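You operate a simulated robot arm through the tools that you are given. There is no shell and no other tool. Be economical: measure what you need, move in short steps, check, and stop when the job is done.

The job below is to be done with a simulated robot arm. You get a single attempt, and the scene is never put back.

JOB
Press the green bag from the black drawer into the yellow cell, fit the divider and the lid.
Fine: The divider that stands on the black mat; close the drawer again. Where these are worked on the way, their far stop is far enough and under half their travel is too little: black drawer.

Only the result counts: the job must be done as asked and must still hold three seconds after the hand-in. Knocking over, shifting, dropping, spilling or breaking anything else fails it. Lids that push on must go on centred and level and be pressed home; caps that screw on are set level and turned clockwise until they are tight.

ROBOT AND FRAMES
A 6-joint arm with a two-finger parallel gripper, fixed in place. Base frame: the origin is at the foot of the arm, x ahead of it, y to its left, z up; the work surface is at about z = 3. Units: mm, rad, N and s.
With the tool pointing down near the work surface it reaches from about 140 to 580 mm from the base axis. Its first joint turns from -1.152 to 1.152 rad. Payload 2.1 kg.
Tool frame: the origin (TCP) lies between the finger pads and is the grasp point; the fingertips stand 30 mm ahead of it; z points along the fingers, y is the line along which they close. Largest opening 94 mm; finger width 28, thickness 10; the body of the gripper, 50 by 96 mm, starts 55 mm behind the TCP.
Orientation is that of the tool frame in the base frame, as [roll, pitch, yaw] about the fixed x, y, z axes, in that order (R = Rz(yaw) Ry(pitch) Rx(roll)). With the fingers straight down and closing along the base's y, the tool's x points along the base's -x, its y along +y and its z along -z.

CONTROLS
- The arm moves only by the tool step_arm. Its argument "plan" is text: rows parted by semicolons, each of 7 numbers parted by spaces: the shift along the base's x, y, z in mm, then the turn, a rotation vector about the base's x, y, z in rad, then the gripper command, from -1 (shut) to 1 (fully open), values between in proportion. In form: x y z rx ry rz claw; .... A call has 1 to 20 rows; each row is the pose to reach, as a shift and turn from the pose commanded when the call began. A row lasts 0.2 s, in which the tool goes at most 50 mm and 0.15 rad; a call with a longer step from one row to the next is refused whole, and so is a gripper value outside its range. A pose out of reach is approached as far as the arm can. The call stops where the force on the tool passes 90 N (or 10 N more than at its start, if that is more) or the arm is blocked; 0.2 s more then pass. The fingers move at their own pace (about 72 mm/s each) and stop on an object; they squeeze with about 42 N. The grip force told is the motor's: it shows also when the fingers shut on nothing. Time passes only in rows, and 0.2 s behind the last, so rows that repeat a pose let the fingers close. The reply holds the time, the measured pose of the TCP, the force on the tool along the base axes, the opening and the grip force, in the units named above and with some noise, with the torque about the TCP (base axes, N m) and any sound that the robot's microphone picked up, and new pictures: "views" is both (left out), scene, wrist or none.
- Cameras (640 x 400 px; columns grow to the right, rows downward): "scene" is fixed at [61.3, -386, 472]; the picture's right is [0.65, -0.76, 0.00], its down [-0.52, -0.45, -0.72] and it looks along [0.55, 0.47, -0.69] (base axes); focal length 223 px, centre (320, 200). "wrist" rides on the gripper at [76, 14, -102] in the tool frame; the picture's right is [-0.18, 0.98, 0.00], its down [-0.75, -0.14, -0.64] and it looks along [-0.63, -0.12, 0.77] (tool axes); focal length 243 px, centre (320, 200). There is no depth. A picture from a camera that has moved, and an enlarged one, comes with that camera's place and axes in the base frame and with its lens.
- inspect(camera, box): a new picture of the part [left, top, right, bottom] of that camera's present view, enlarged. No time passes.
- sign_off(): hands the job in; it is judged then, once.

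Go step by step. Nothing tells you positions but the pictures and the camera data: compare them with the known pose of the tool, close in by small moves and look again before you grip or let go. The budget is 120 turns and 200 pictures, counting those below and the enlarged ones. Unless the task says otherwise, let go and move clear before handing in, and close with one line.

The tools are called after "Call:" as a command line: name --argument value ..., lists and objects as JSON in quotes. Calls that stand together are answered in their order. step_arm: Moves the arm, as the interface text tells. Its arguments: {"type":"object","properties":{"plan":{"type":"string"},"views":{"type":"string","enum":["both","scene","wrist","none"]}},"required":["plan"]} The other tools are called the same way: inspect (camera, box) takes an enlarged picture of a part of a camera's view; sign_off () hands the job in.

At the start:

```text
clock: 0.0
position: [292.4, 54.5, 280.6]
tool_rot: [3.14, 0.0, -3.141]
contact_force: [-0.3, 0.2, -0.4]
torque: [-0.02, 0.01, 0.0]
opening: 93.9
grip_force: 0.1
```

scene: 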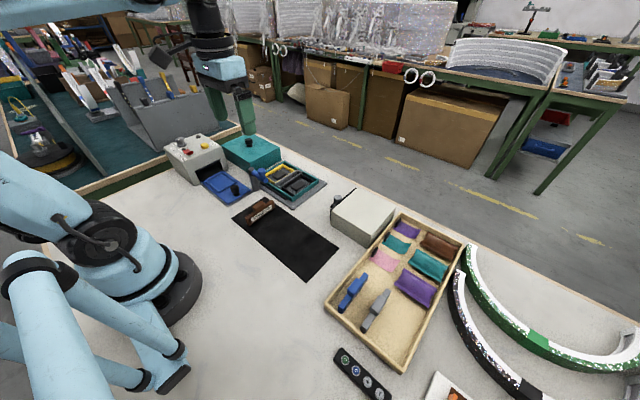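
wrist: 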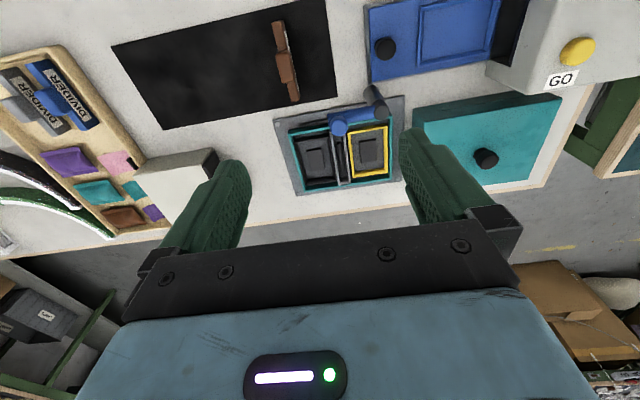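

I see a tray box with coloured cells, a black mat with a brown divider, a blue lid or platform, a teal box, a white box and a sandy tray. I'll enlarge the views to identify them.

Call:
inspect --camera "scene" --box '[150, 120, 350, 245]'

Call:
inspect --camera "scene" --box '[310, 180, 510, 400]'

Call:
inspect --camera "wrist" --box '[260, 0, 640, 220]'

Call:
inspect --camera "wrist" --box '[0, 0, 320, 250]'

```text
3.20 times, centred on (250, 182) of scene
camera zoom: at [61.3, -386.0, 472.0], right [0.65, -0.76, 0.0], down [-0.52, -0.45, -0.72], along [0.55, 0.47, -0.69], focal length 714 px, centre (544, 256)
```

zoom: 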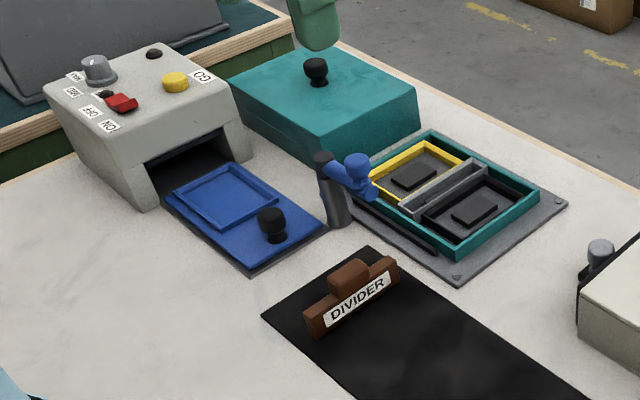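

```text
1.82 times, centred on (410, 290) of scene
camera zoom: at [61.3, -386.0, 472.0], right [0.65, -0.76, 0.0], down [-0.52, -0.45, -0.72], along [0.55, 0.47, -0.69], focal length 406 px, centre (156, 36)
```

zoom: 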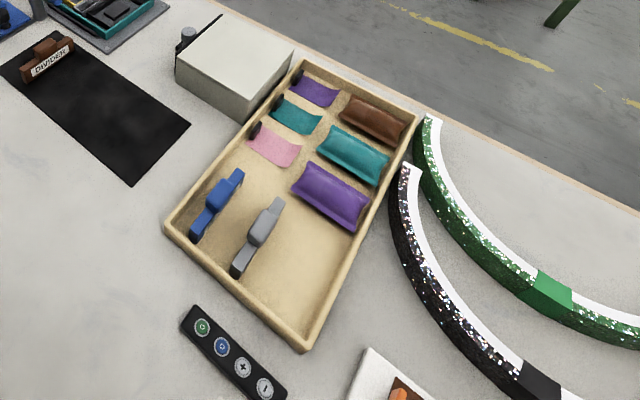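

```text
1.68 times, centred on (450, 110) of wrist
camera zoom: at [216.5, 69.0, 382.6], right [0.18, 0.98, 0.0], down [0.75, -0.14, 0.64], along [0.63, -0.12, -0.77], focal length 409 px, centre (101, 352)
```

zoom: 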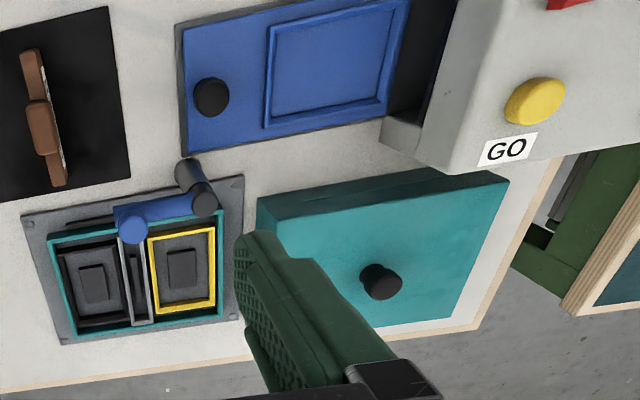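

```text
1.60 times, centred on (160, 125) of wrist
camera zoom: at [216.5, 69.0, 382.6], right [0.18, 0.98, 0.0], down [0.75, -0.14, 0.64], along [0.63, -0.12, -0.77], focal length 388 px, centre (576, 320)
```

zoom: 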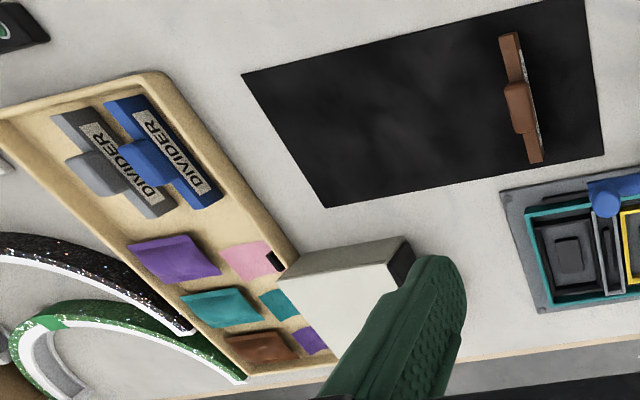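

The work box (teal frame) seems centred around (420,57), and the white box with the black front should be the drawer. I'll move the camera for closer views.

Call:
step_arm --plan "-20 -30 10 0 0 0 1; -40 -60 20 0 0 0 1; -60 -90 30 0 0 0 1; -70 -120 40 0 0 0 1; -70 -140 40 0 0 0 1; -70 -140 40 0 0 0 1" --views "both"

Call:
inspect --camera "wrist" --box '[200, 0, 520, 200]'

```text
clock: 1.4
position: [223.1, -85.5, 319.9]
tool_rot: [3.142, 0.0, 3.141]
contact_force: [0.4, -0.1, 0.3]
torque: [-0.02, 0.0, -0.03]
opening: 94.2
grip_force: 0.0
camera wrist: at [147.3, -72.1, 422.8], right [0.18, 0.98, 0.0], down [0.75, -0.14, 0.64], along [0.63, -0.12, -0.77], focal length 243 px, centre (320, 200)
```

scene: 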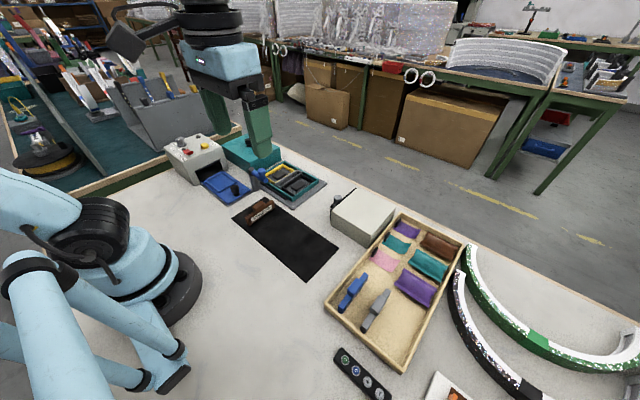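
wrist: 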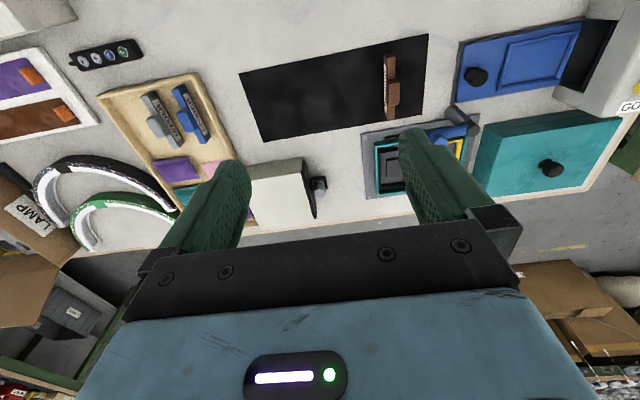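

```text
2.00 times, centred on (360, 100) of wrist
camera zoom: at [147.3, -72.1, 422.8], right [0.18, 0.98, 0.0], down [0.75, -0.14, 0.64], along [0.63, -0.12, -0.77], focal length 485 px, centre (240, 400)
```

zoom: 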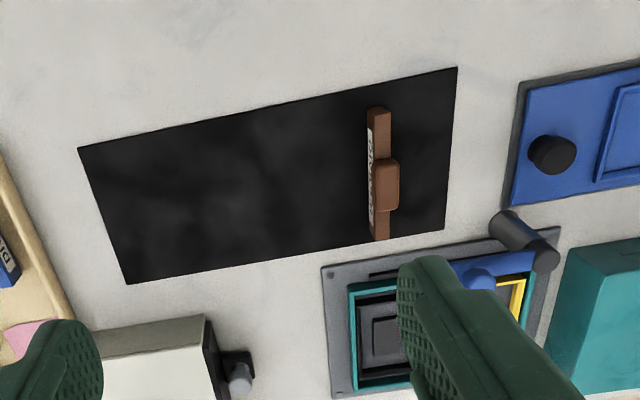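

The drawer front faces +y with a grey knob near (438,-127). I'll move closer to measure it.

Call:
step_arm --plan "30 -15 -40 0 0 0 1; 60 -30 -80 0 0 0 1; 90 -35 -110 0 0 0 1; 90 -35 -120 0 0 0 1" --views "wrist"

Call:
inspect --camera "wrist" --box '[200, 60, 440, 210]'

Call:
inspect --camera "scene" --box '[310, 170, 410, 250]'

```text
refused: row 1 steps farther than a row can; nothing moved
```

```text
2.67 times, centred on (320, 135) of wrist
camera zoom: at [147.3, -72.1, 422.8], right [0.18, 0.98, 0.0], down [0.75, -0.14, 0.64], along [0.63, -0.12, -0.77], focal length 647 px, centre (320, 373)
```

zoom: 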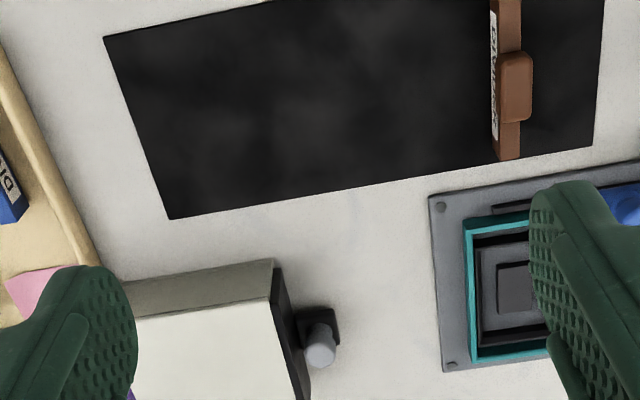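

```text
5.00 times, centred on (360, 210) of scene
camera zoom: at [61.3, -386.0, 472.0], right [0.65, -0.76, 0.0], down [-0.52, -0.45, -0.72], along [0.55, 0.47, -0.69], focal length 1116 px, centre (120, 150)
```

zoom: 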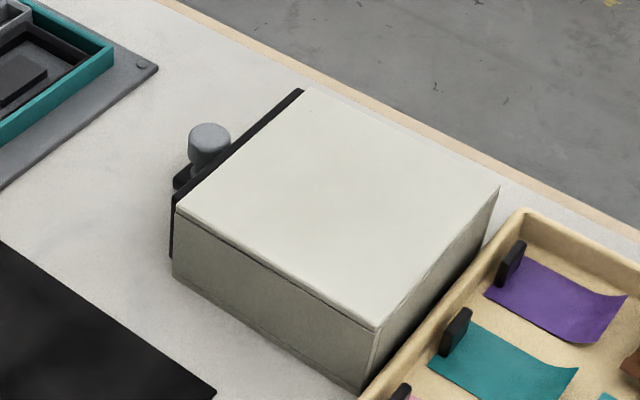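

Drawer: top z≈54, x 380–500, front at y≈-148, with a vertical knob at about (438,-127). I'll go above it with the fingers turned to close along x.

Call:
step_arm --plan "20 -4 -10 0 0 0.1428 1; 40 -8 -20 0 0 0.2856 1; 60 -12 -30 0 0 0.4284 1; 80 -16 -40 0 0 0.5712 1; 100 -20 -55 0 0 0.714 1; 120 -24 -70 0 0 0.8568 1; 140 -28 -90 0 0 0.9996 1; 160 -32 -110 0 0 1.1424 1; 180 -36 -130 0 0 1.2852 1; 200 -40 -150 0 0 1.428 1; 215 -42 -160 0 0 1.571 1;215 -42 -160 0 0 1.571 1" --views "both"

```text
clock: 4.0
position: [438.0, -125.1, 159.1]
tool_rot: [-3.141, -0.001, -1.568]
contact_force: [0.3, 0.0, -0.4]
torque: [0.01, -0.02, -0.04]
opening: 93.7
grip_force: 0.1
camera wrist: at [425.3, -201.8, 262.7], right [-0.98, 0.18, 0.0], down [0.14, 0.75, 0.64], along [0.12, 0.63, -0.77], focal length 243 px, centre (320, 200)
```

scene: 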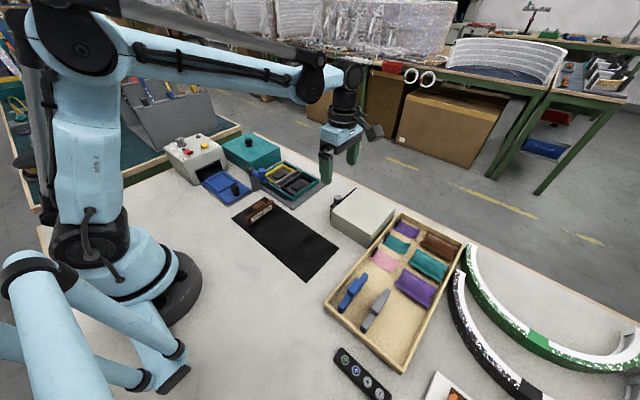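
wrist: 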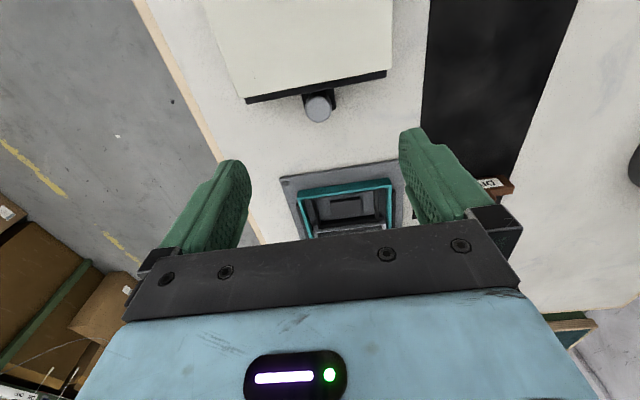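

The knob sits at (440,-129), top z≈49, about 22 mm across, so I descend and grip it.

Call:
step_arm --plan "2 2 -40 0 0 0 1; 2 2 -75 0 0 0 1; 2 2 -90 0 0 0 1; 2 2 -97 0 0 0 1; 2 2 -97 0 0 0 0.2; 2 2 -97 0 0 0 -0.3; 2 2 -97 0 0 0 -1; 2 2 -97 0 0 0 -1; 2 2 -97 0 0 0 -1" --views "both"

Call:
inspect --camera "scene" --box '[290, 140, 410, 230]'

```text
clock: 6.0
position: [440.5, -123.7, 62.3]
tool_rot: [3.141, 0.002, -1.571]
contact_force: [-2.9, -0.4, -4.5]
torque: [0.03, -0.31, 0.01]
opening: 23.0
grip_force: 44.4
camera wrist: at [426.2, -201.3, 164.8], right [-0.98, 0.18, 0.0], down [0.14, 0.75, 0.64], along [0.12, 0.63, -0.77], focal length 243 px, centre (320, 200)
```

scene: 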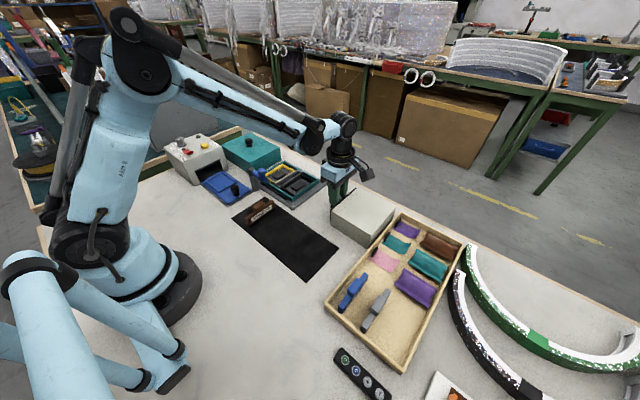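
wrist: 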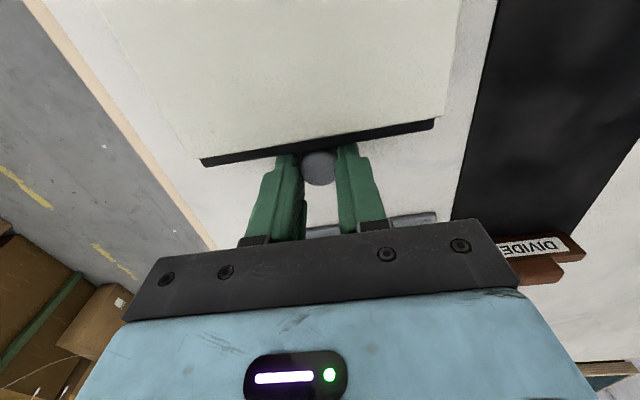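

```text
4.44 times, centred on (350, 185) of scene
camera zoom: at [61.4, -386.0, 472.0], right [0.65, -0.76, 0.0], down [-0.52, -0.45, -0.72], along [0.55, 0.47, -0.69], focal length 992 px, centre (187, 267)
```

zoom: 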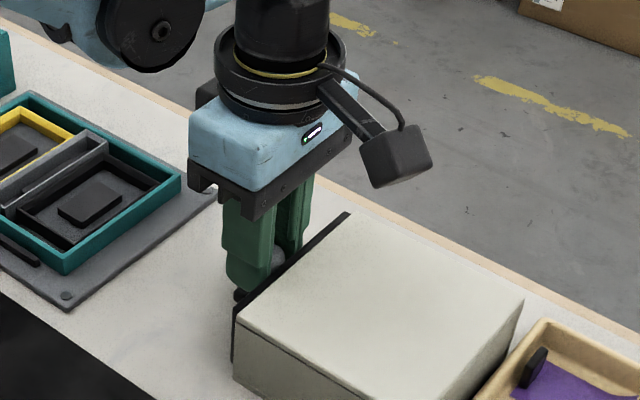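

The knob is gripped (23 mm). I pull toward +y gently.

Call:
step_arm --plan "0 6 0 0 0 0 -1; 0 12 0 0 0 0 -1; 0 18 0 0 0 0 -1; 0 24 0 0 0 0 -1; 0 30 0 0 0 0 -1; 0 36 0 0 0 0 -1; 0 42 0 0 0 0 -1; 0 48 0 0 0 0 -1; 0 54 0 0 0 0 -1" --views "both"

Call:
inspect --camera "scene" --box '[290, 140, 410, 230]'

```text
clock: 8.0
position: [438.7, -69.5, 61.8]
tool_rot: [-3.139, -0.001, -1.571]
contact_force: [20.9, -2.0, -38.4]
torque: [0.19, 0.02, 0.08]
opening: 23.1
grip_force: 44.8
camera wrist: at [425.7, -147.5, 165.0], right [-0.98, 0.18, 0.0], down [0.14, 0.75, 0.64], along [0.12, 0.63, -0.77], focal length 243 px, centre (320, 200)
```

scene: 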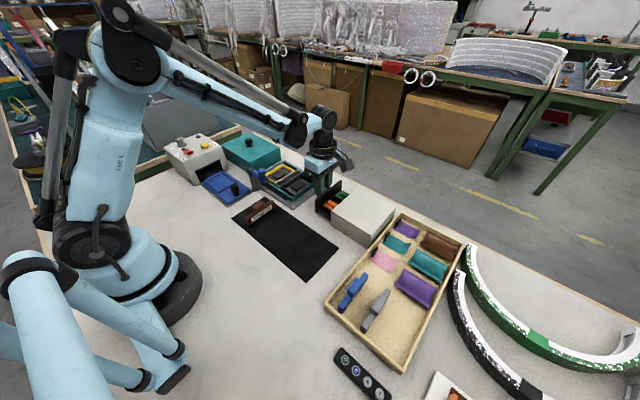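
wrist: 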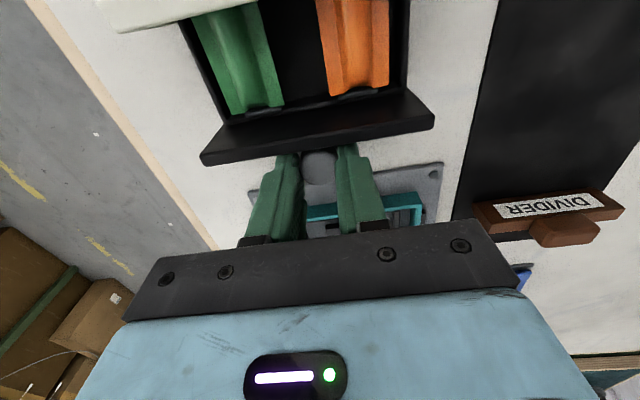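

```text
4.44 times, centred on (350, 185) of scene
camera zoom: at [61.5, -386.1, 471.9], right [0.65, -0.76, 0.0], down [-0.52, -0.45, -0.72], along [0.55, 0.47, -0.69], focal length 992 px, centre (187, 267)
```

zoom: 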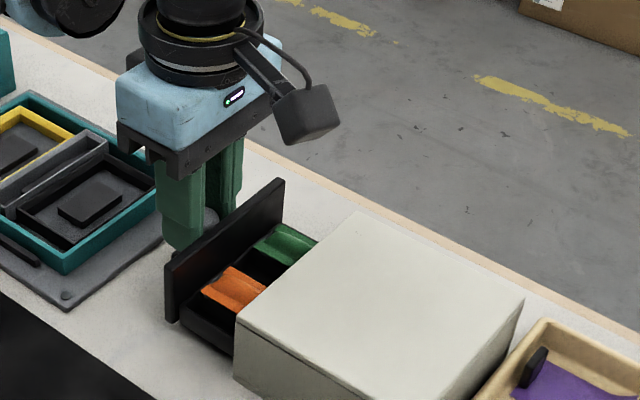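

The drawer opens and shows a green and an orange bag. I pull a little more to find the stop.

Call:
step_arm --plan "0 4 0 0 0 0 -1; 0 8 0 0 0 0 -1; 0 12 0 0 0 0 -1; 0 15 0 0 0 0 -1" --views "both"

Call:
inspect --camera "scene" --box '[290, 140, 410, 230]'

```text
clock: 9.0
position: [439.8, -56.0, 62.5]
tool_rot: [3.141, 0.0, -1.571]
contact_force: [14.3, -1.0, -30.1]
torque: [-0.27, 0.02, 0.02]
opening: 23.2
grip_force: 44.9
camera wrist: at [426.1, -132.8, 165.6], right [-0.98, 0.18, 0.0], down [0.14, 0.75, 0.64], along [0.12, 0.63, -0.77], focal length 243 px, centre (320, 200)
```

scene: 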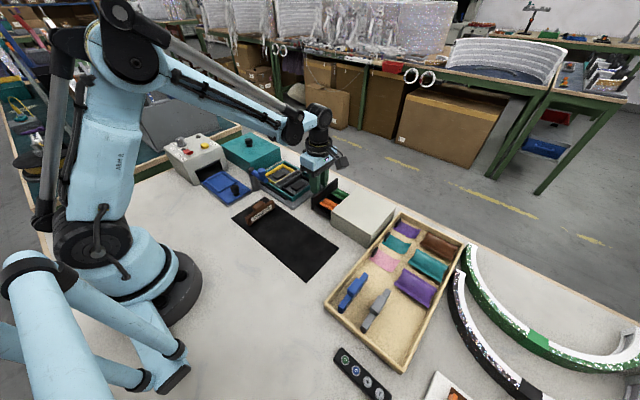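
wrist: 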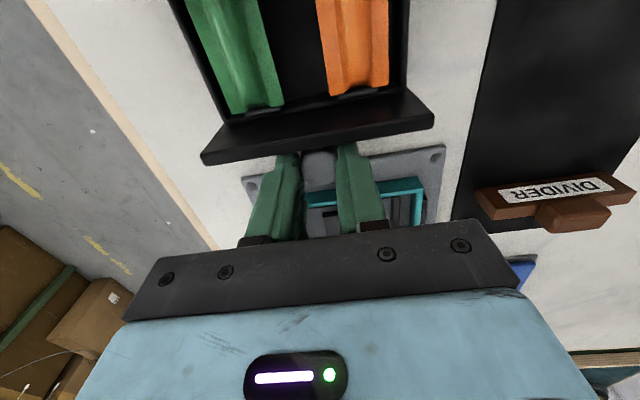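

```text
4.44 times, centred on (350, 185) of scene
camera zoom: at [61.5, -386.1, 471.9], right [0.65, -0.76, 0.0], down [-0.52, -0.45, -0.72], along [0.55, 0.47, -0.69], focal length 992 px, centre (187, 267)
```

zoom: 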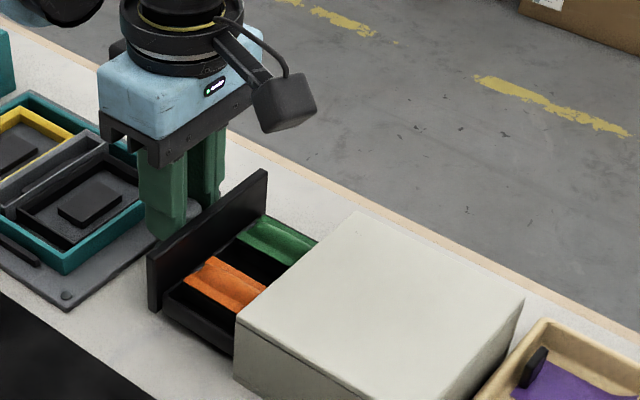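

It is still free, so I pull a little farther.

Call:
step_arm --plan "0 4 0 0 0 0 -1; 0 8 0 0 0 0 -1; 0 11 0 0 0 0 -1; 0 11 0 0 0 0 -1" --views "both"

Call:
inspect --camera "scene" --box '[290, 140, 410, 230]'

```text
clock: 10.0
position: [440.6, -45.1, 62.6]
tool_rot: [3.141, 0.0, -1.569]
contact_force: [7.2, -0.7, 3.7]
torque: [-0.28, -0.56, -0.04]
opening: 23.1
grip_force: 44.7
camera wrist: at [426.1, -121.4, 165.7], right [-0.98, 0.18, 0.0], down [0.14, 0.75, 0.64], along [0.12, 0.63, -0.77], focal length 243 px, centre (320, 200)
```

scene: 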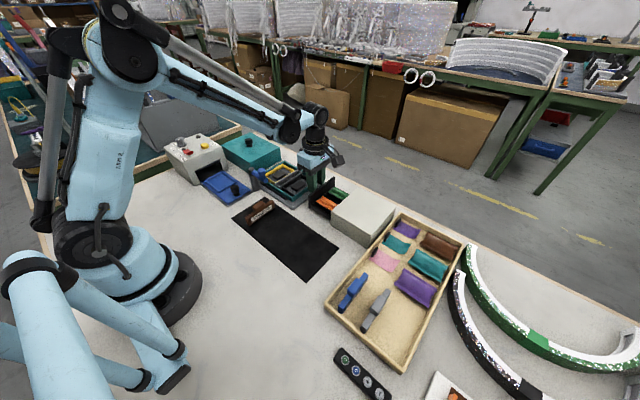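
wrist: 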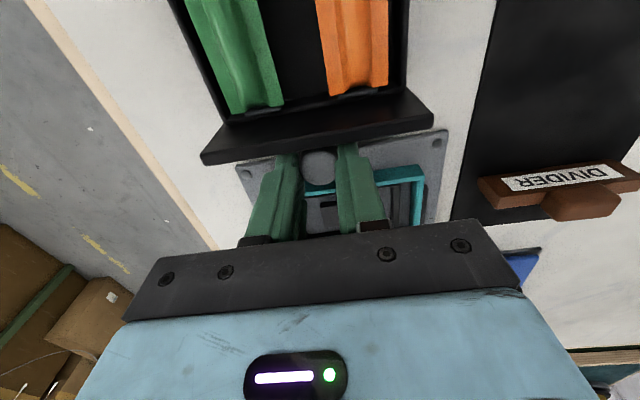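

```text
4.44 times, centred on (350, 185) of scene
camera zoom: at [61.3, -386.0, 472.0], right [0.65, -0.76, 0.0], down [-0.52, -0.45, -0.72], along [0.55, 0.47, -0.69], focal length 992 px, centre (187, 267)
```

zoom: 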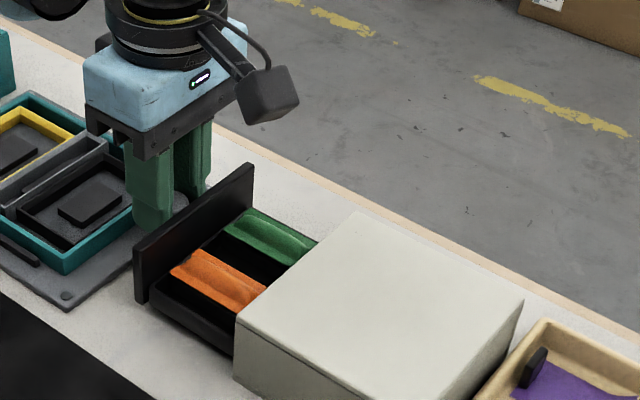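

The drawer is about 78 mm open, well past half. I release the knob, rise and look from above the drawer.

Call:
step_arm --plan "0 0 0 0 0 0 0.2; 0 0 0 0 0 0 0.2; 0 0 40 0 0 0 0.2; 0 -20 80 0 0 0 0.4; 0 -50 110 0 0 0 0.4; 0 -50 110 0 0 0 0.4" --views "both"

Call:
inspect --camera "scene" --box '[220, 140, 380, 240]'

```text
clock: 11.4
position: [436.6, -95.6, 172.2]
tool_rot: [-3.141, 0.003, -1.57]
contact_force: [0.7, 0.2, 0.3]
torque: [-0.01, 0.04, 0.01]
opening: 65.7
grip_force: 0.0
camera wrist: at [422.6, -172.1, 276.3], right [-0.98, 0.18, 0.0], down [0.14, 0.75, 0.64], along [0.12, 0.63, -0.77], focal length 243 px, centre (320, 200)
```

scene: 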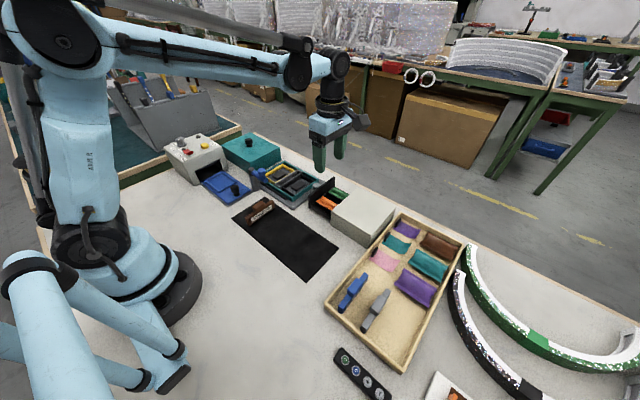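
wrist: 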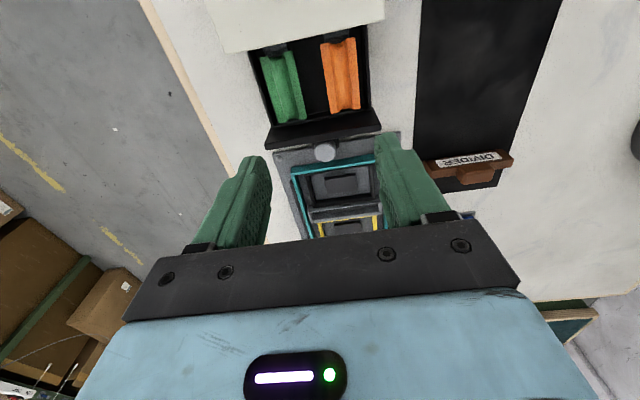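

```text
4.00 times, centred on (300, 190) of scene
camera zoom: at [61.3, -386.0, 472.0], right [0.65, -0.76, 0.0], down [-0.52, -0.45, -0.72], along [0.55, 0.47, -0.69], focal length 893 px, centre (400, 240)
```

zoom: 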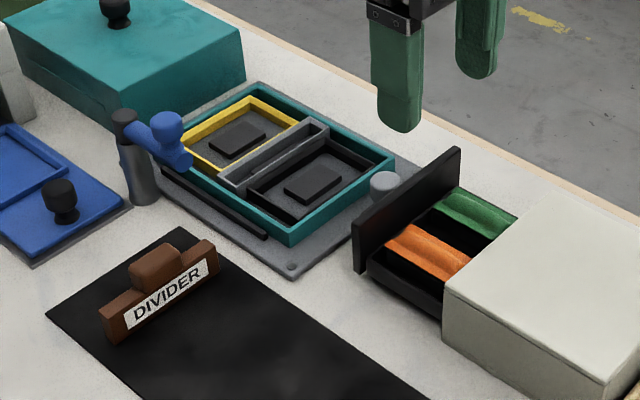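

The drawer exposes the whole bags; the green one is around (468,-111), roughly 30×58 mm. I'll zoom to see the clearance to the drawer wall and the cell layout.

Call:
inspect --camera "wrist" --box '[230, 30, 390, 130]'

Call:
inspect --camera "scene" --box '[300, 175, 364, 215]'

Call:
inspect --camera "scene" --box '[240, 155, 336, 215]'

```text
4.00 times, centred on (310, 80) of wrist
camera zoom: at [422.6, -172.1, 276.3], right [-0.98, 0.18, 0.0], down [0.14, 0.75, 0.64], along [0.12, 0.63, -0.77], focal length 970 px, centre (360, 680)
```

zoom: 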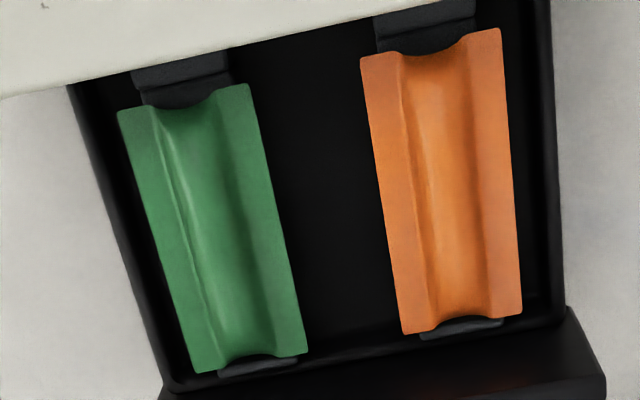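

```text
10.00 times, centred on (332, 195) of scene
camera zoom: at [61.3, -386.0, 472.0], right [0.65, -0.76, 0.0], down [-0.52, -0.45, -0.72], along [0.55, 0.47, -0.69], focal length 2232 px, centre (200, 250)
```

zoom: 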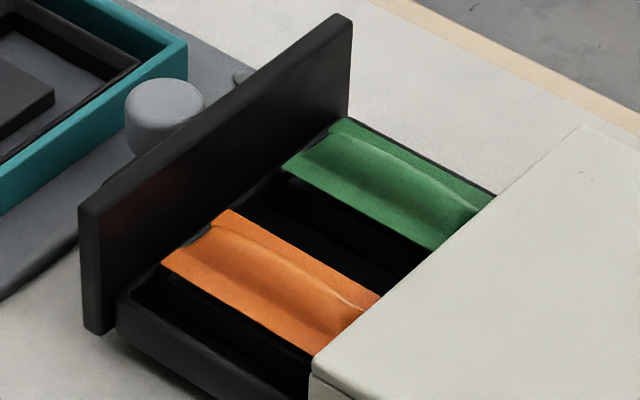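

```text
6.67 times, centred on (288, 185) of scene
camera zoom: at [61.3, -386.0, 472.0], right [0.65, -0.76, 0.0], down [-0.52, -0.45, -0.72], along [0.55, 0.47, -0.69], focal length 1488 px, centre (533, 300)
```

zoom: 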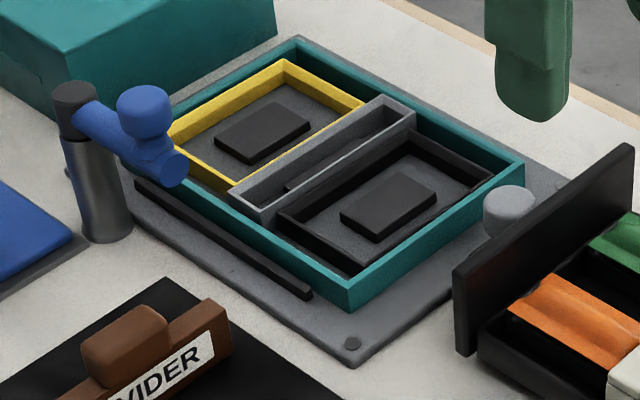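

The bag top is at z≈33, x 454–483, y -141…-82. The drawer wall top is z≈26 with only ~8 mm beside the bag, so I'll pinch the top of the bag. First I hover and check.

Call:
step_arm --plan "14 -8 -35 0 0 0 -0.06; 28 -16 -65 0 0 0 -0.06; 28 -16 -90 0 0 0 -0.06; 28 -16 -100 0 0 0 -0.06; 28 -16 -100 0 0 0 -0.06" --views "both"

Call:
inspect --camera "scene" --box '[300, 155, 380, 215]'

```text
clock: 12.6
position: [465.8, -110.6, 71.3]
tool_rot: [3.141, 0.001, -1.572]
contact_force: [-0.3, -0.3, -0.6]
torque: [-0.01, 0.02, -0.01]
opening: 43.9
grip_force: 0.0
camera wrist: at [452.3, -187.9, 175.3], right [-0.98, 0.18, 0.0], down [0.14, 0.75, 0.64], along [0.12, 0.63, -0.77], focal length 243 px, centre (320, 200)
```

scene: 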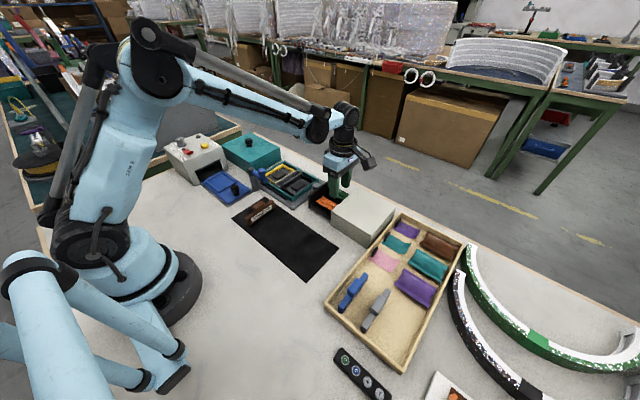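
wrist: 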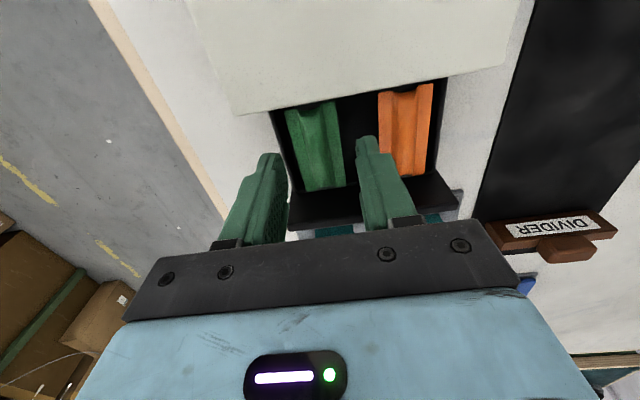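

```text
6.67 times, centred on (340, 185) of scene
camera zoom: at [61.3, -386.0, 472.0], right [0.65, -0.76, 0.0], down [-0.52, -0.45, -0.72], along [0.55, 0.47, -0.69], focal length 1488 px, centre (187, 300)
```

zoom: 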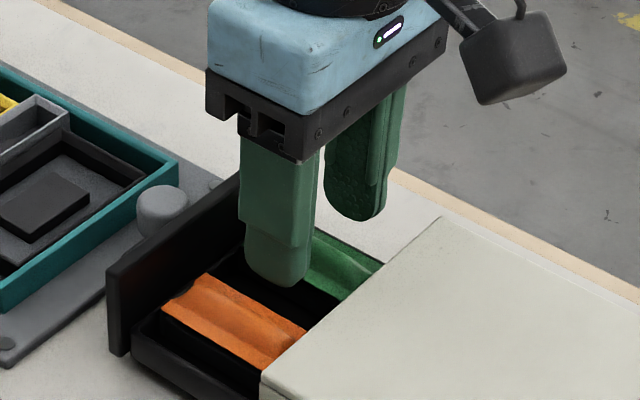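

Alignment looks right; I descend 13 mm and close on the bag.

Call:
step_arm --plan "1 0 -5 0 0 0 -0.06; 1 0 -10 0 0 0 -0.06; 1 0 -14 0 0 0 -0.06; 1 0 -14 0 0 0 -0.06" --views "wrist"

Call:
inspect --camera "scene" --box '[316, 170, 364, 206]'

Call:
inspect --camera "wrist" --box '[240, 80, 400, 200]'

```text
clock: 13.6
position: [467.6, -110.7, 59.0]
tool_rot: [-3.141, 0.0, -1.569]
contact_force: [-0.2, 0.0, -0.4]
torque: [0.0, 0.0, -0.01]
opening: 44.3
grip_force: 0.1
camera wrist: at [453.6, -186.7, 161.2], right [-0.98, 0.18, 0.0], down [0.14, 0.75, 0.64], along [0.12, 0.63, -0.77], focal length 243 px, centre (320, 200)
```

wrist: 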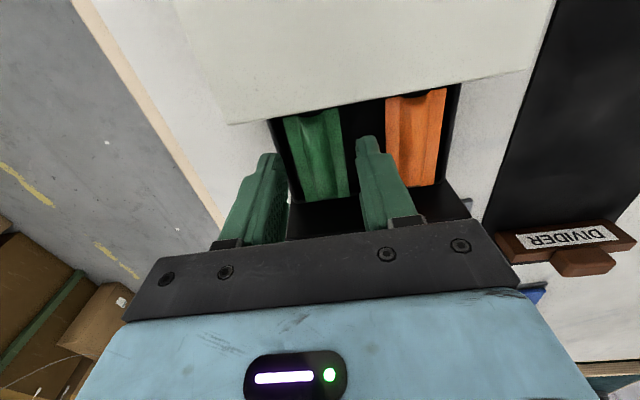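

```text
11.11 times, centred on (340, 188) of scene
camera zoom: at [61.3, -386.0, 472.0], right [0.65, -0.76, 0.0], down [-0.52, -0.45, -0.72], along [0.55, 0.47, -0.69], focal length 2480 px, centre (98, 333)
```

zoom: 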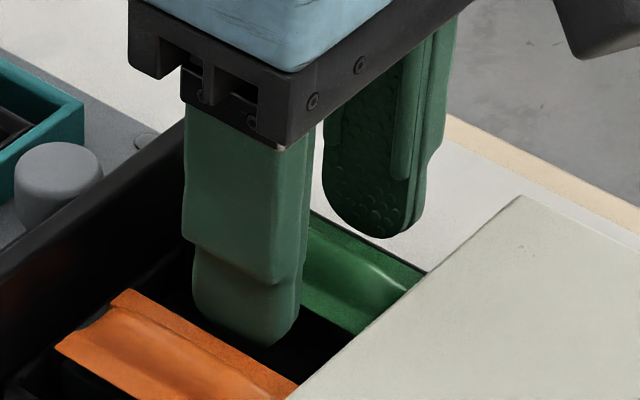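

```text
3.33 times, centred on (320, 140) of wrist
camera zoom: at [453.6, -186.7, 161.2], right [-0.98, 0.18, 0.0], down [0.14, 0.75, 0.64], along [0.12, 0.63, -0.77], focal length 809 px, centre (320, 400)
```

zoom: 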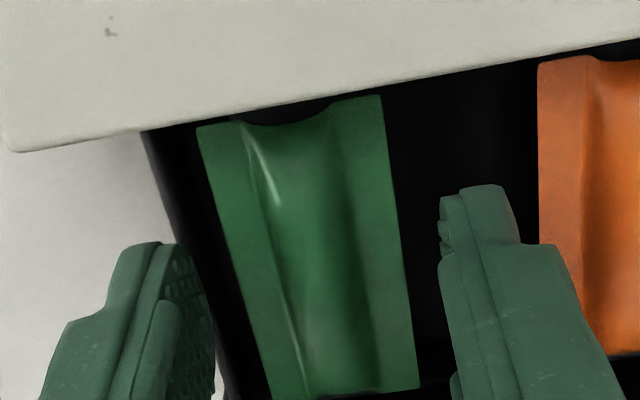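

Just above the wall without contact; I lower 1.5 mm more and close.

Call:
step_arm --plan "1 -1 -1.5 0 0 0 -0.06; 1 -1 -1.5 0 0 0 -0.5; 1 -1 -1.5 0 0 0 -1; 1 -1 -1.5 0 0 0 -1; 1 -1 -1.5 0 0 0 -1" --views "wrist"

Call:
inspect --camera "scene" --box '[316, 170, 364, 206]'

```text
clock: 14.8
position: [467.9, -111.4, 55.4]
tool_rot: [3.141, 0.0, -1.571]
contact_force: [0.2, -0.2, 0.2]
torque: [-0.01, 0.0, 0.0]
opening: 28.4
grip_force: 42.2
camera wrist: at [454.4, -187.7, 160.2], right [-0.98, 0.18, 0.0], down [0.14, 0.75, 0.64], along [0.12, 0.63, -0.77], focal length 243 px, centre (320, 200)
```

wrist: 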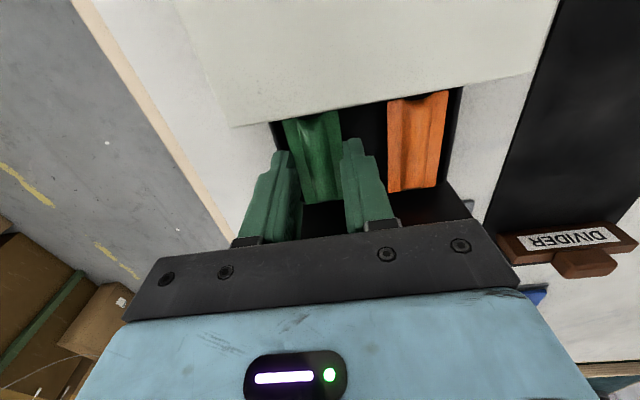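

```text
11.11 times, centred on (340, 188) of scene
camera zoom: at [61.3, -386.0, 472.0], right [0.65, -0.76, 0.0], down [-0.52, -0.45, -0.72], along [0.55, 0.47, -0.69], focal length 2480 px, centre (98, 333)
```

zoom: 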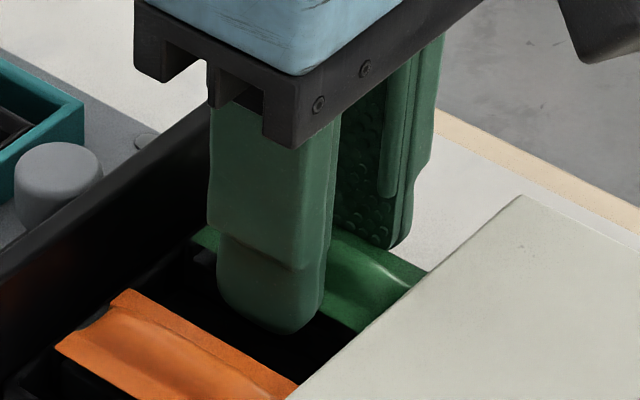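

Gripped at 28.4 mm. I lift straight up slowly and check.

Call:
step_arm --plan "0 1 8 0 0 0 -1; 0 2 18 0 0 0 -1; 0 2 40 0 0 0 -1; 0 2 65 0 0 0 -1; 0 2 65 0 0 0 -1" --views "wrist"

Call:
inspect --camera "scene" --box '[300, 150, 380, 210]'

```text
clock: 16.0
position: [469.5, -109.2, 121.6]
tool_rot: [3.14, -0.001, -1.571]
contact_force: [0.4, -0.4, 0.3]
torque: [0.03, -0.03, 0.0]
opening: 28.6
grip_force: 42.3
camera wrist: at [455.6, -185.1, 225.0], right [-0.98, 0.18, 0.0], down [0.14, 0.75, 0.64], along [0.12, 0.63, -0.77], focal length 243 px, centre (320, 200)
```

wrist: 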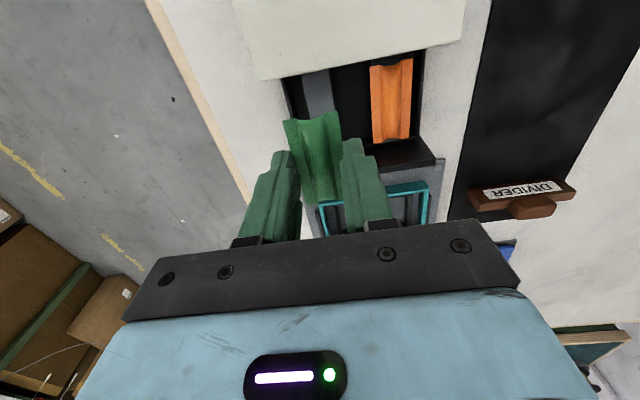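

```text
6.67 times, centred on (340, 180) of scene
camera zoom: at [61.3, -386.0, 472.0], right [0.65, -0.76, 0.0], down [-0.52, -0.45, -0.72], along [0.55, 0.47, -0.69], focal length 1488 px, centre (187, 333)
```

zoom: 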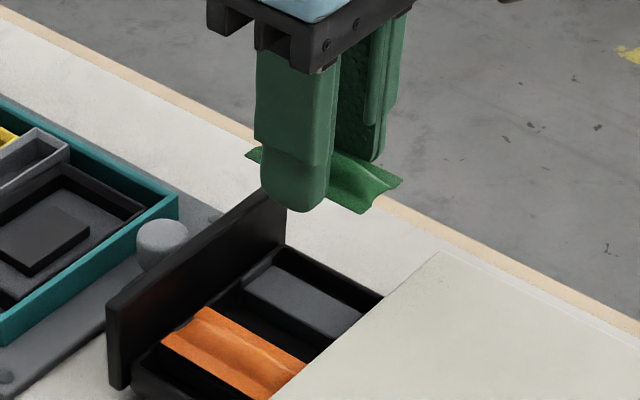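

The bag is held. I carry it over the yellow cell (centre ≈ (427,105)) while rotating 90° so its length lies along the cell's long side.

Call:
step_arm --plan "-4 20 10 0 0 -0.1428 -1; -8 40 20 0 0 -0.2856 -1; -12 60 30 0 0 -0.4284 -1; -16 80 35 0 0 -0.5712 -1; -20 100 35 0 0 -0.714 -1; -24 120 35 0 0 -0.8568 -1; -28 140 35 0 0 -0.9996 -1; -32 160 35 0 0 -1.1424 -1; -36 180 35 0 0 -1.2852 -1; -40 200 35 0 0 -1.428 -1; -41 214 35 0 0 -1.571 -1; -41 214 35 0 0 -1.571 -1" --views "both"

Call:
inspect --camera "scene" --box '[230, 120, 342, 204]'

Call:
inspect --camera "wrist" --box '[220, 40, 420, 200]'

```text
clock: 18.6
position: [427.5, 103.2, 156.5]
tool_rot: [-3.141, 0.0, -3.141]
contact_force: [0.1, 0.7, 0.1]
torque: [0.01, 0.01, 0.04]
opening: 28.3
grip_force: 41.7
camera wrist: at [352.0, 116.8, 259.7], right [0.18, 0.98, 0.0], down [0.75, -0.14, 0.64], along [0.63, -0.12, -0.77], focal length 243 px, centre (320, 200)
```

scene: 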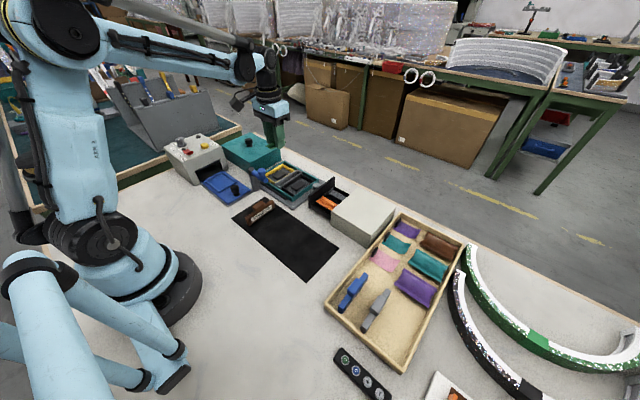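
wrist: 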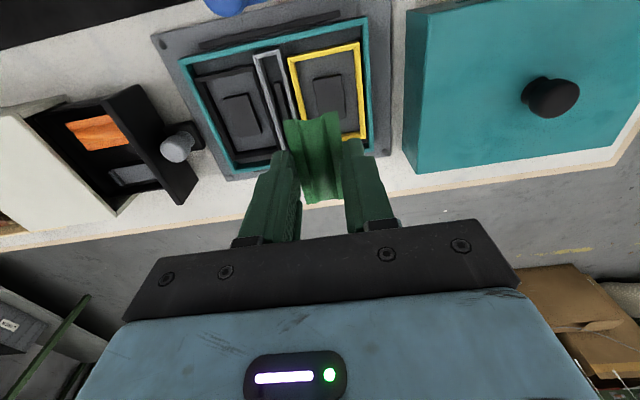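

```text
4.76 times, centred on (286, 162) of scene
camera zoom: at [61.3, -386.0, 472.0], right [0.65, -0.76, 0.0], down [-0.52, -0.45, -0.72], along [0.55, 0.47, -0.69], focal length 1063 px, centre (482, 381)
```

zoom: 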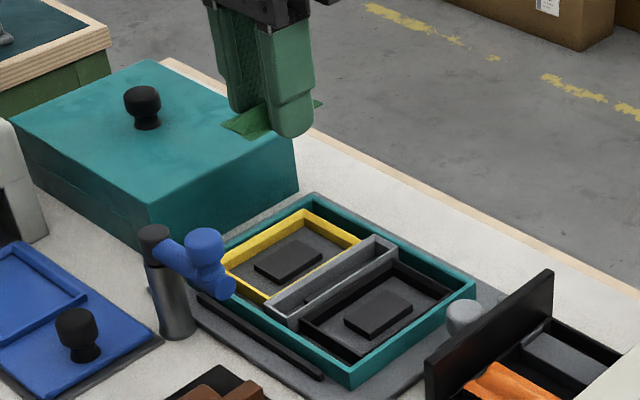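

```text
2.50 times, centred on (320, 120) of wrist
camera zoom: at [352.0, 116.8, 259.7], right [0.18, 0.98, 0.0], down [0.75, -0.14, 0.64], along [0.63, -0.12, -0.77], focal length 606 px, centre (320, 400)
```

zoom: 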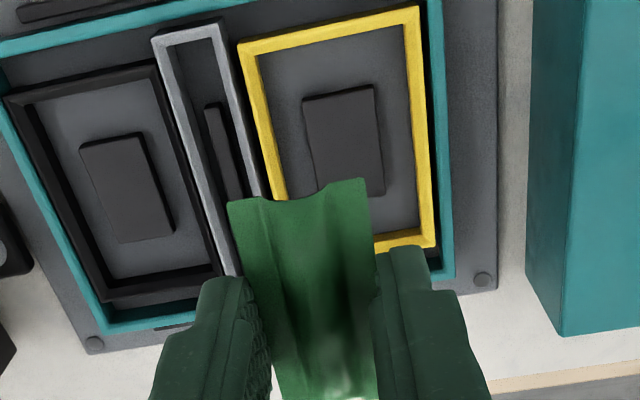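

From both views the yellow cell centre is about (429,112), rim z≈18. I shift over it and descend to a low hover.

Call:
step_arm --plan "1 8 -35 0 0 0 -1; 1 8 -65 0 0 0 -1; 1 8 -88 0 0 0 -1; 1 8 -95 0 0 0 -1; 1 8 -95 0 0 0 -1" --views "both"

Call:
inspect --camera "scene" --box '[240, 140, 336, 212]'

Call:
inspect --camera "wrist" --box '[220, 40, 420, 200]'

```text
clock: 19.8
position: [429.9, 112.2, 61.6]
tool_rot: [3.14, 0.0, 3.141]
contact_force: [-0.4, -0.4, -0.7]
torque: [0.0, 0.0, 0.03]
opening: 28.3
grip_force: 41.8
camera wrist: at [354.0, 125.6, 164.9], right [0.18, 0.98, 0.0], down [0.75, -0.14, 0.64], along [0.63, -0.12, -0.77], focal length 243 px, centre (320, 200)
```

scene: 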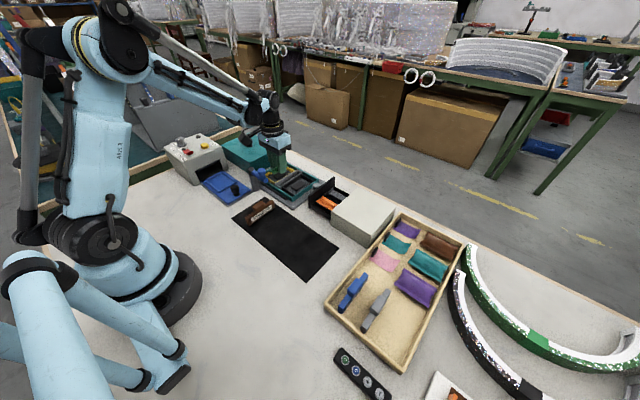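
wrist: 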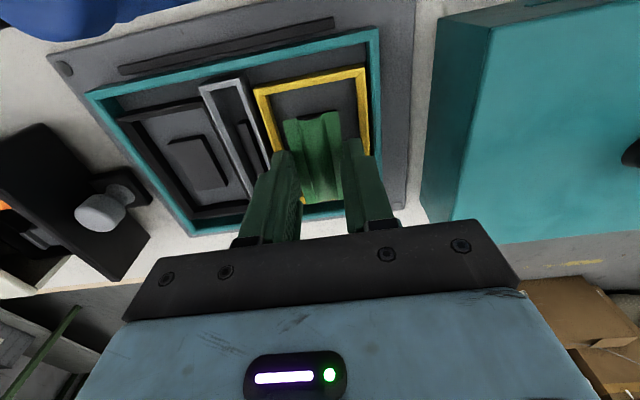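

```text
5.56 times, centred on (288, 176) of scene
camera zoom: at [61.3, -386.0, 472.0], right [0.65, -0.76, 0.0], down [-0.52, -0.45, -0.72], along [0.55, 0.47, -0.69], focal length 1240 px, centre (498, 333)
```

zoom: 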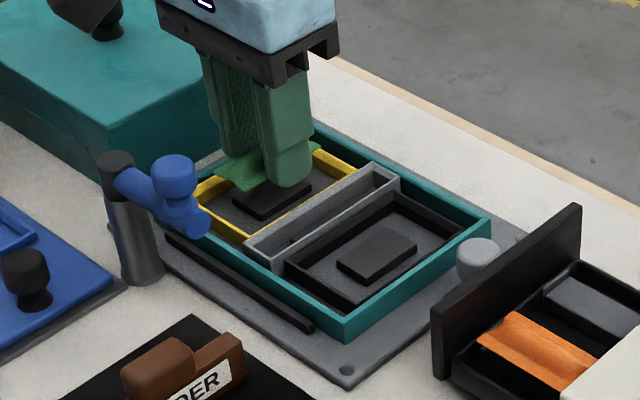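

```text
2.50 times, centred on (320, 120) of wrist
camera zoom: at [354.0, 125.6, 164.9], right [0.18, 0.98, 0.0], down [0.75, -0.14, 0.64], along [0.63, -0.12, -0.77], focal length 606 px, centre (320, 400)
```

zoom: 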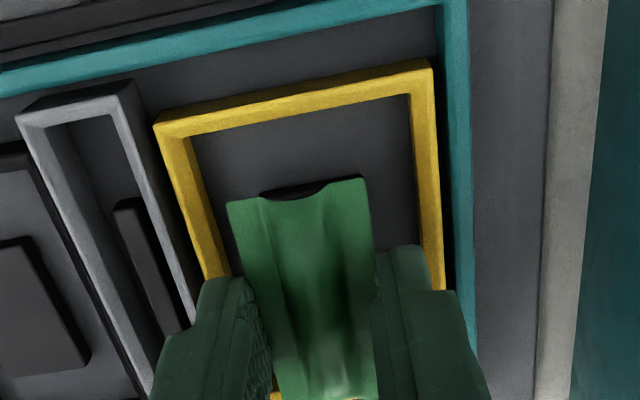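

Centred over the cell. I lower to just at the rim and open slightly, then back off up.

Call:
step_arm --plan "0 0 -6 0 0 0 -1; 0 0 -12 0 0 0 -1; 0 0 -14 0 0 0 -1; 0 0 -14 0 0 0 -1" --views "wrist"

Call:
inspect --camera "scene" --box '[240, 140, 336, 212]'

Call:
inspect --camera "wrist" --box '[220, 40, 420, 200]'

```text
clock: 20.8
position: [428.8, 113.1, 47.3]
tool_rot: [-3.14, -0.001, 3.14]
contact_force: [0.4, 0.5, -1.0]
torque: [-0.03, -0.02, -0.02]
opening: 28.4
grip_force: 42.1
camera wrist: at [353.4, 126.6, 150.9], right [0.18, 0.98, 0.0], down [0.75, -0.14, 0.64], along [0.63, -0.12, -0.77], focal length 243 px, centre (320, 200)
```

wrist: 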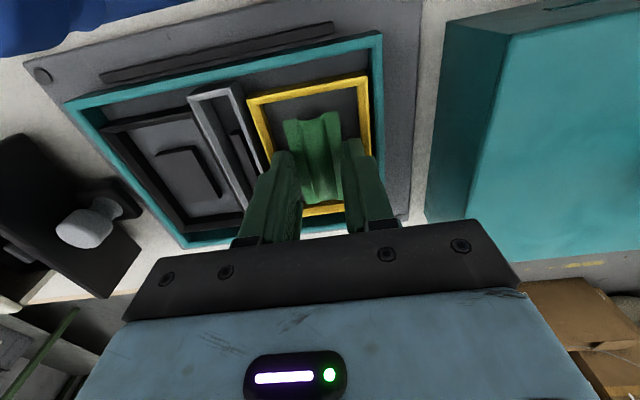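

```text
5.56 times, centred on (288, 176) of scene
camera zoom: at [61.3, -386.0, 472.0], right [0.65, -0.76, 0.0], down [-0.52, -0.45, -0.72], along [0.55, 0.47, -0.69], focal length 1240 px, centre (498, 333)
```

zoom: 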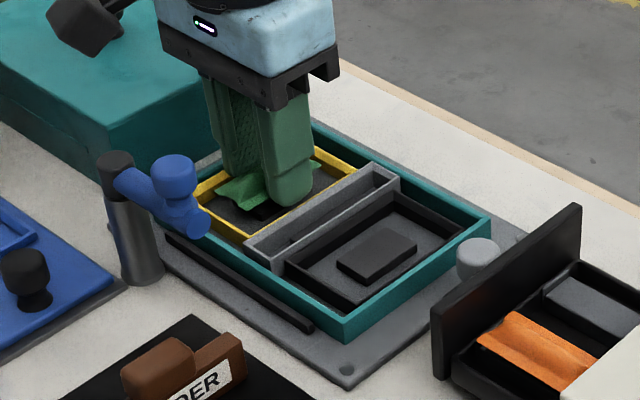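

```text
2.50 times, centred on (320, 120) of wrist
camera zoom: at [353.4, 126.6, 150.9], right [0.18, 0.98, 0.0], down [0.75, -0.14, 0.64], along [0.63, -0.12, -0.77], focal length 606 px, centre (320, 400)
```

zoom: 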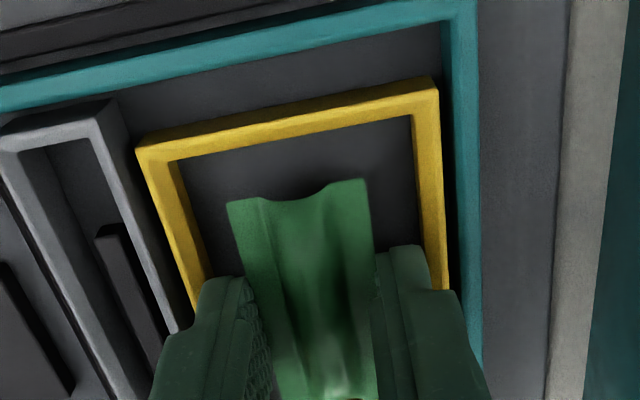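

Still no contact; I lower in 1 mm steps to feel the pad.

Call:
step_arm --plan "0 -0.5 -1 0 0 0 -1; 0 -0.5 -2 0 0 0 -1; 0 -0.5 -3 0 0 0 -1; 0 -0.5 -4 0 0 0 -1" --views "none"

Call:
inspect --camera "scene" --box '[256, 150, 320, 198]'

```text
clock: 21.8
position: [427.5, 112.6, 43.0]
tool_rot: [3.141, 0.001, 3.141]
contact_force: [-0.8, -0.4, 0.8]
torque: [0.02, 0.0, 0.0]
opening: 28.2
grip_force: 41.2
```

```text
8.33 times, centred on (288, 174) of scene
camera zoom: at [61.3, -386.0, 472.0], right [0.65, -0.76, 0.0], down [-0.52, -0.45, -0.72], along [0.55, 0.47, -0.69], focal length 1860 px, centre (587, 417)
```

zoom: 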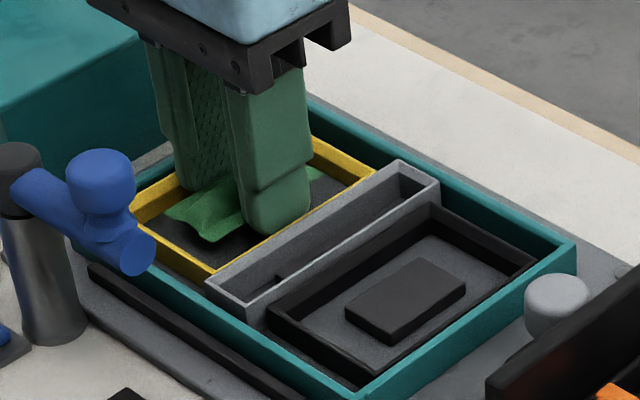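

Still free; continue downward until light contact.

Call:
step_arm --plan "0 0 -1 0 0 0 -1; 0 0 -2 0 0 0 -1; 0 0 -2 0 0 0 -1" --views "wrist"

```text
clock: 22.6
position: [429.1, 112.6, 42.3]
tool_rot: [3.139, 0.0, -3.139]
contact_force: [-5.2, 2.5, 36.6]
torque: [0.06, 0.11, -0.03]
opening: 28.3
grip_force: 41.7
camera wrist: at [353.2, 125.8, 145.5], right [0.18, 0.98, 0.0], down [0.75, -0.14, 0.64], along [0.63, -0.12, -0.77], focal length 243 px, centre (320, 200)
```

wrist: 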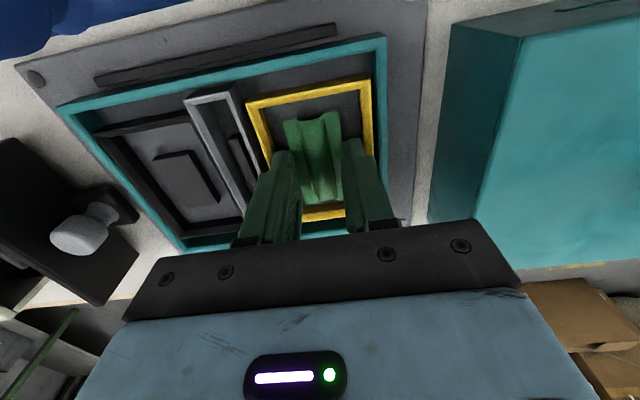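

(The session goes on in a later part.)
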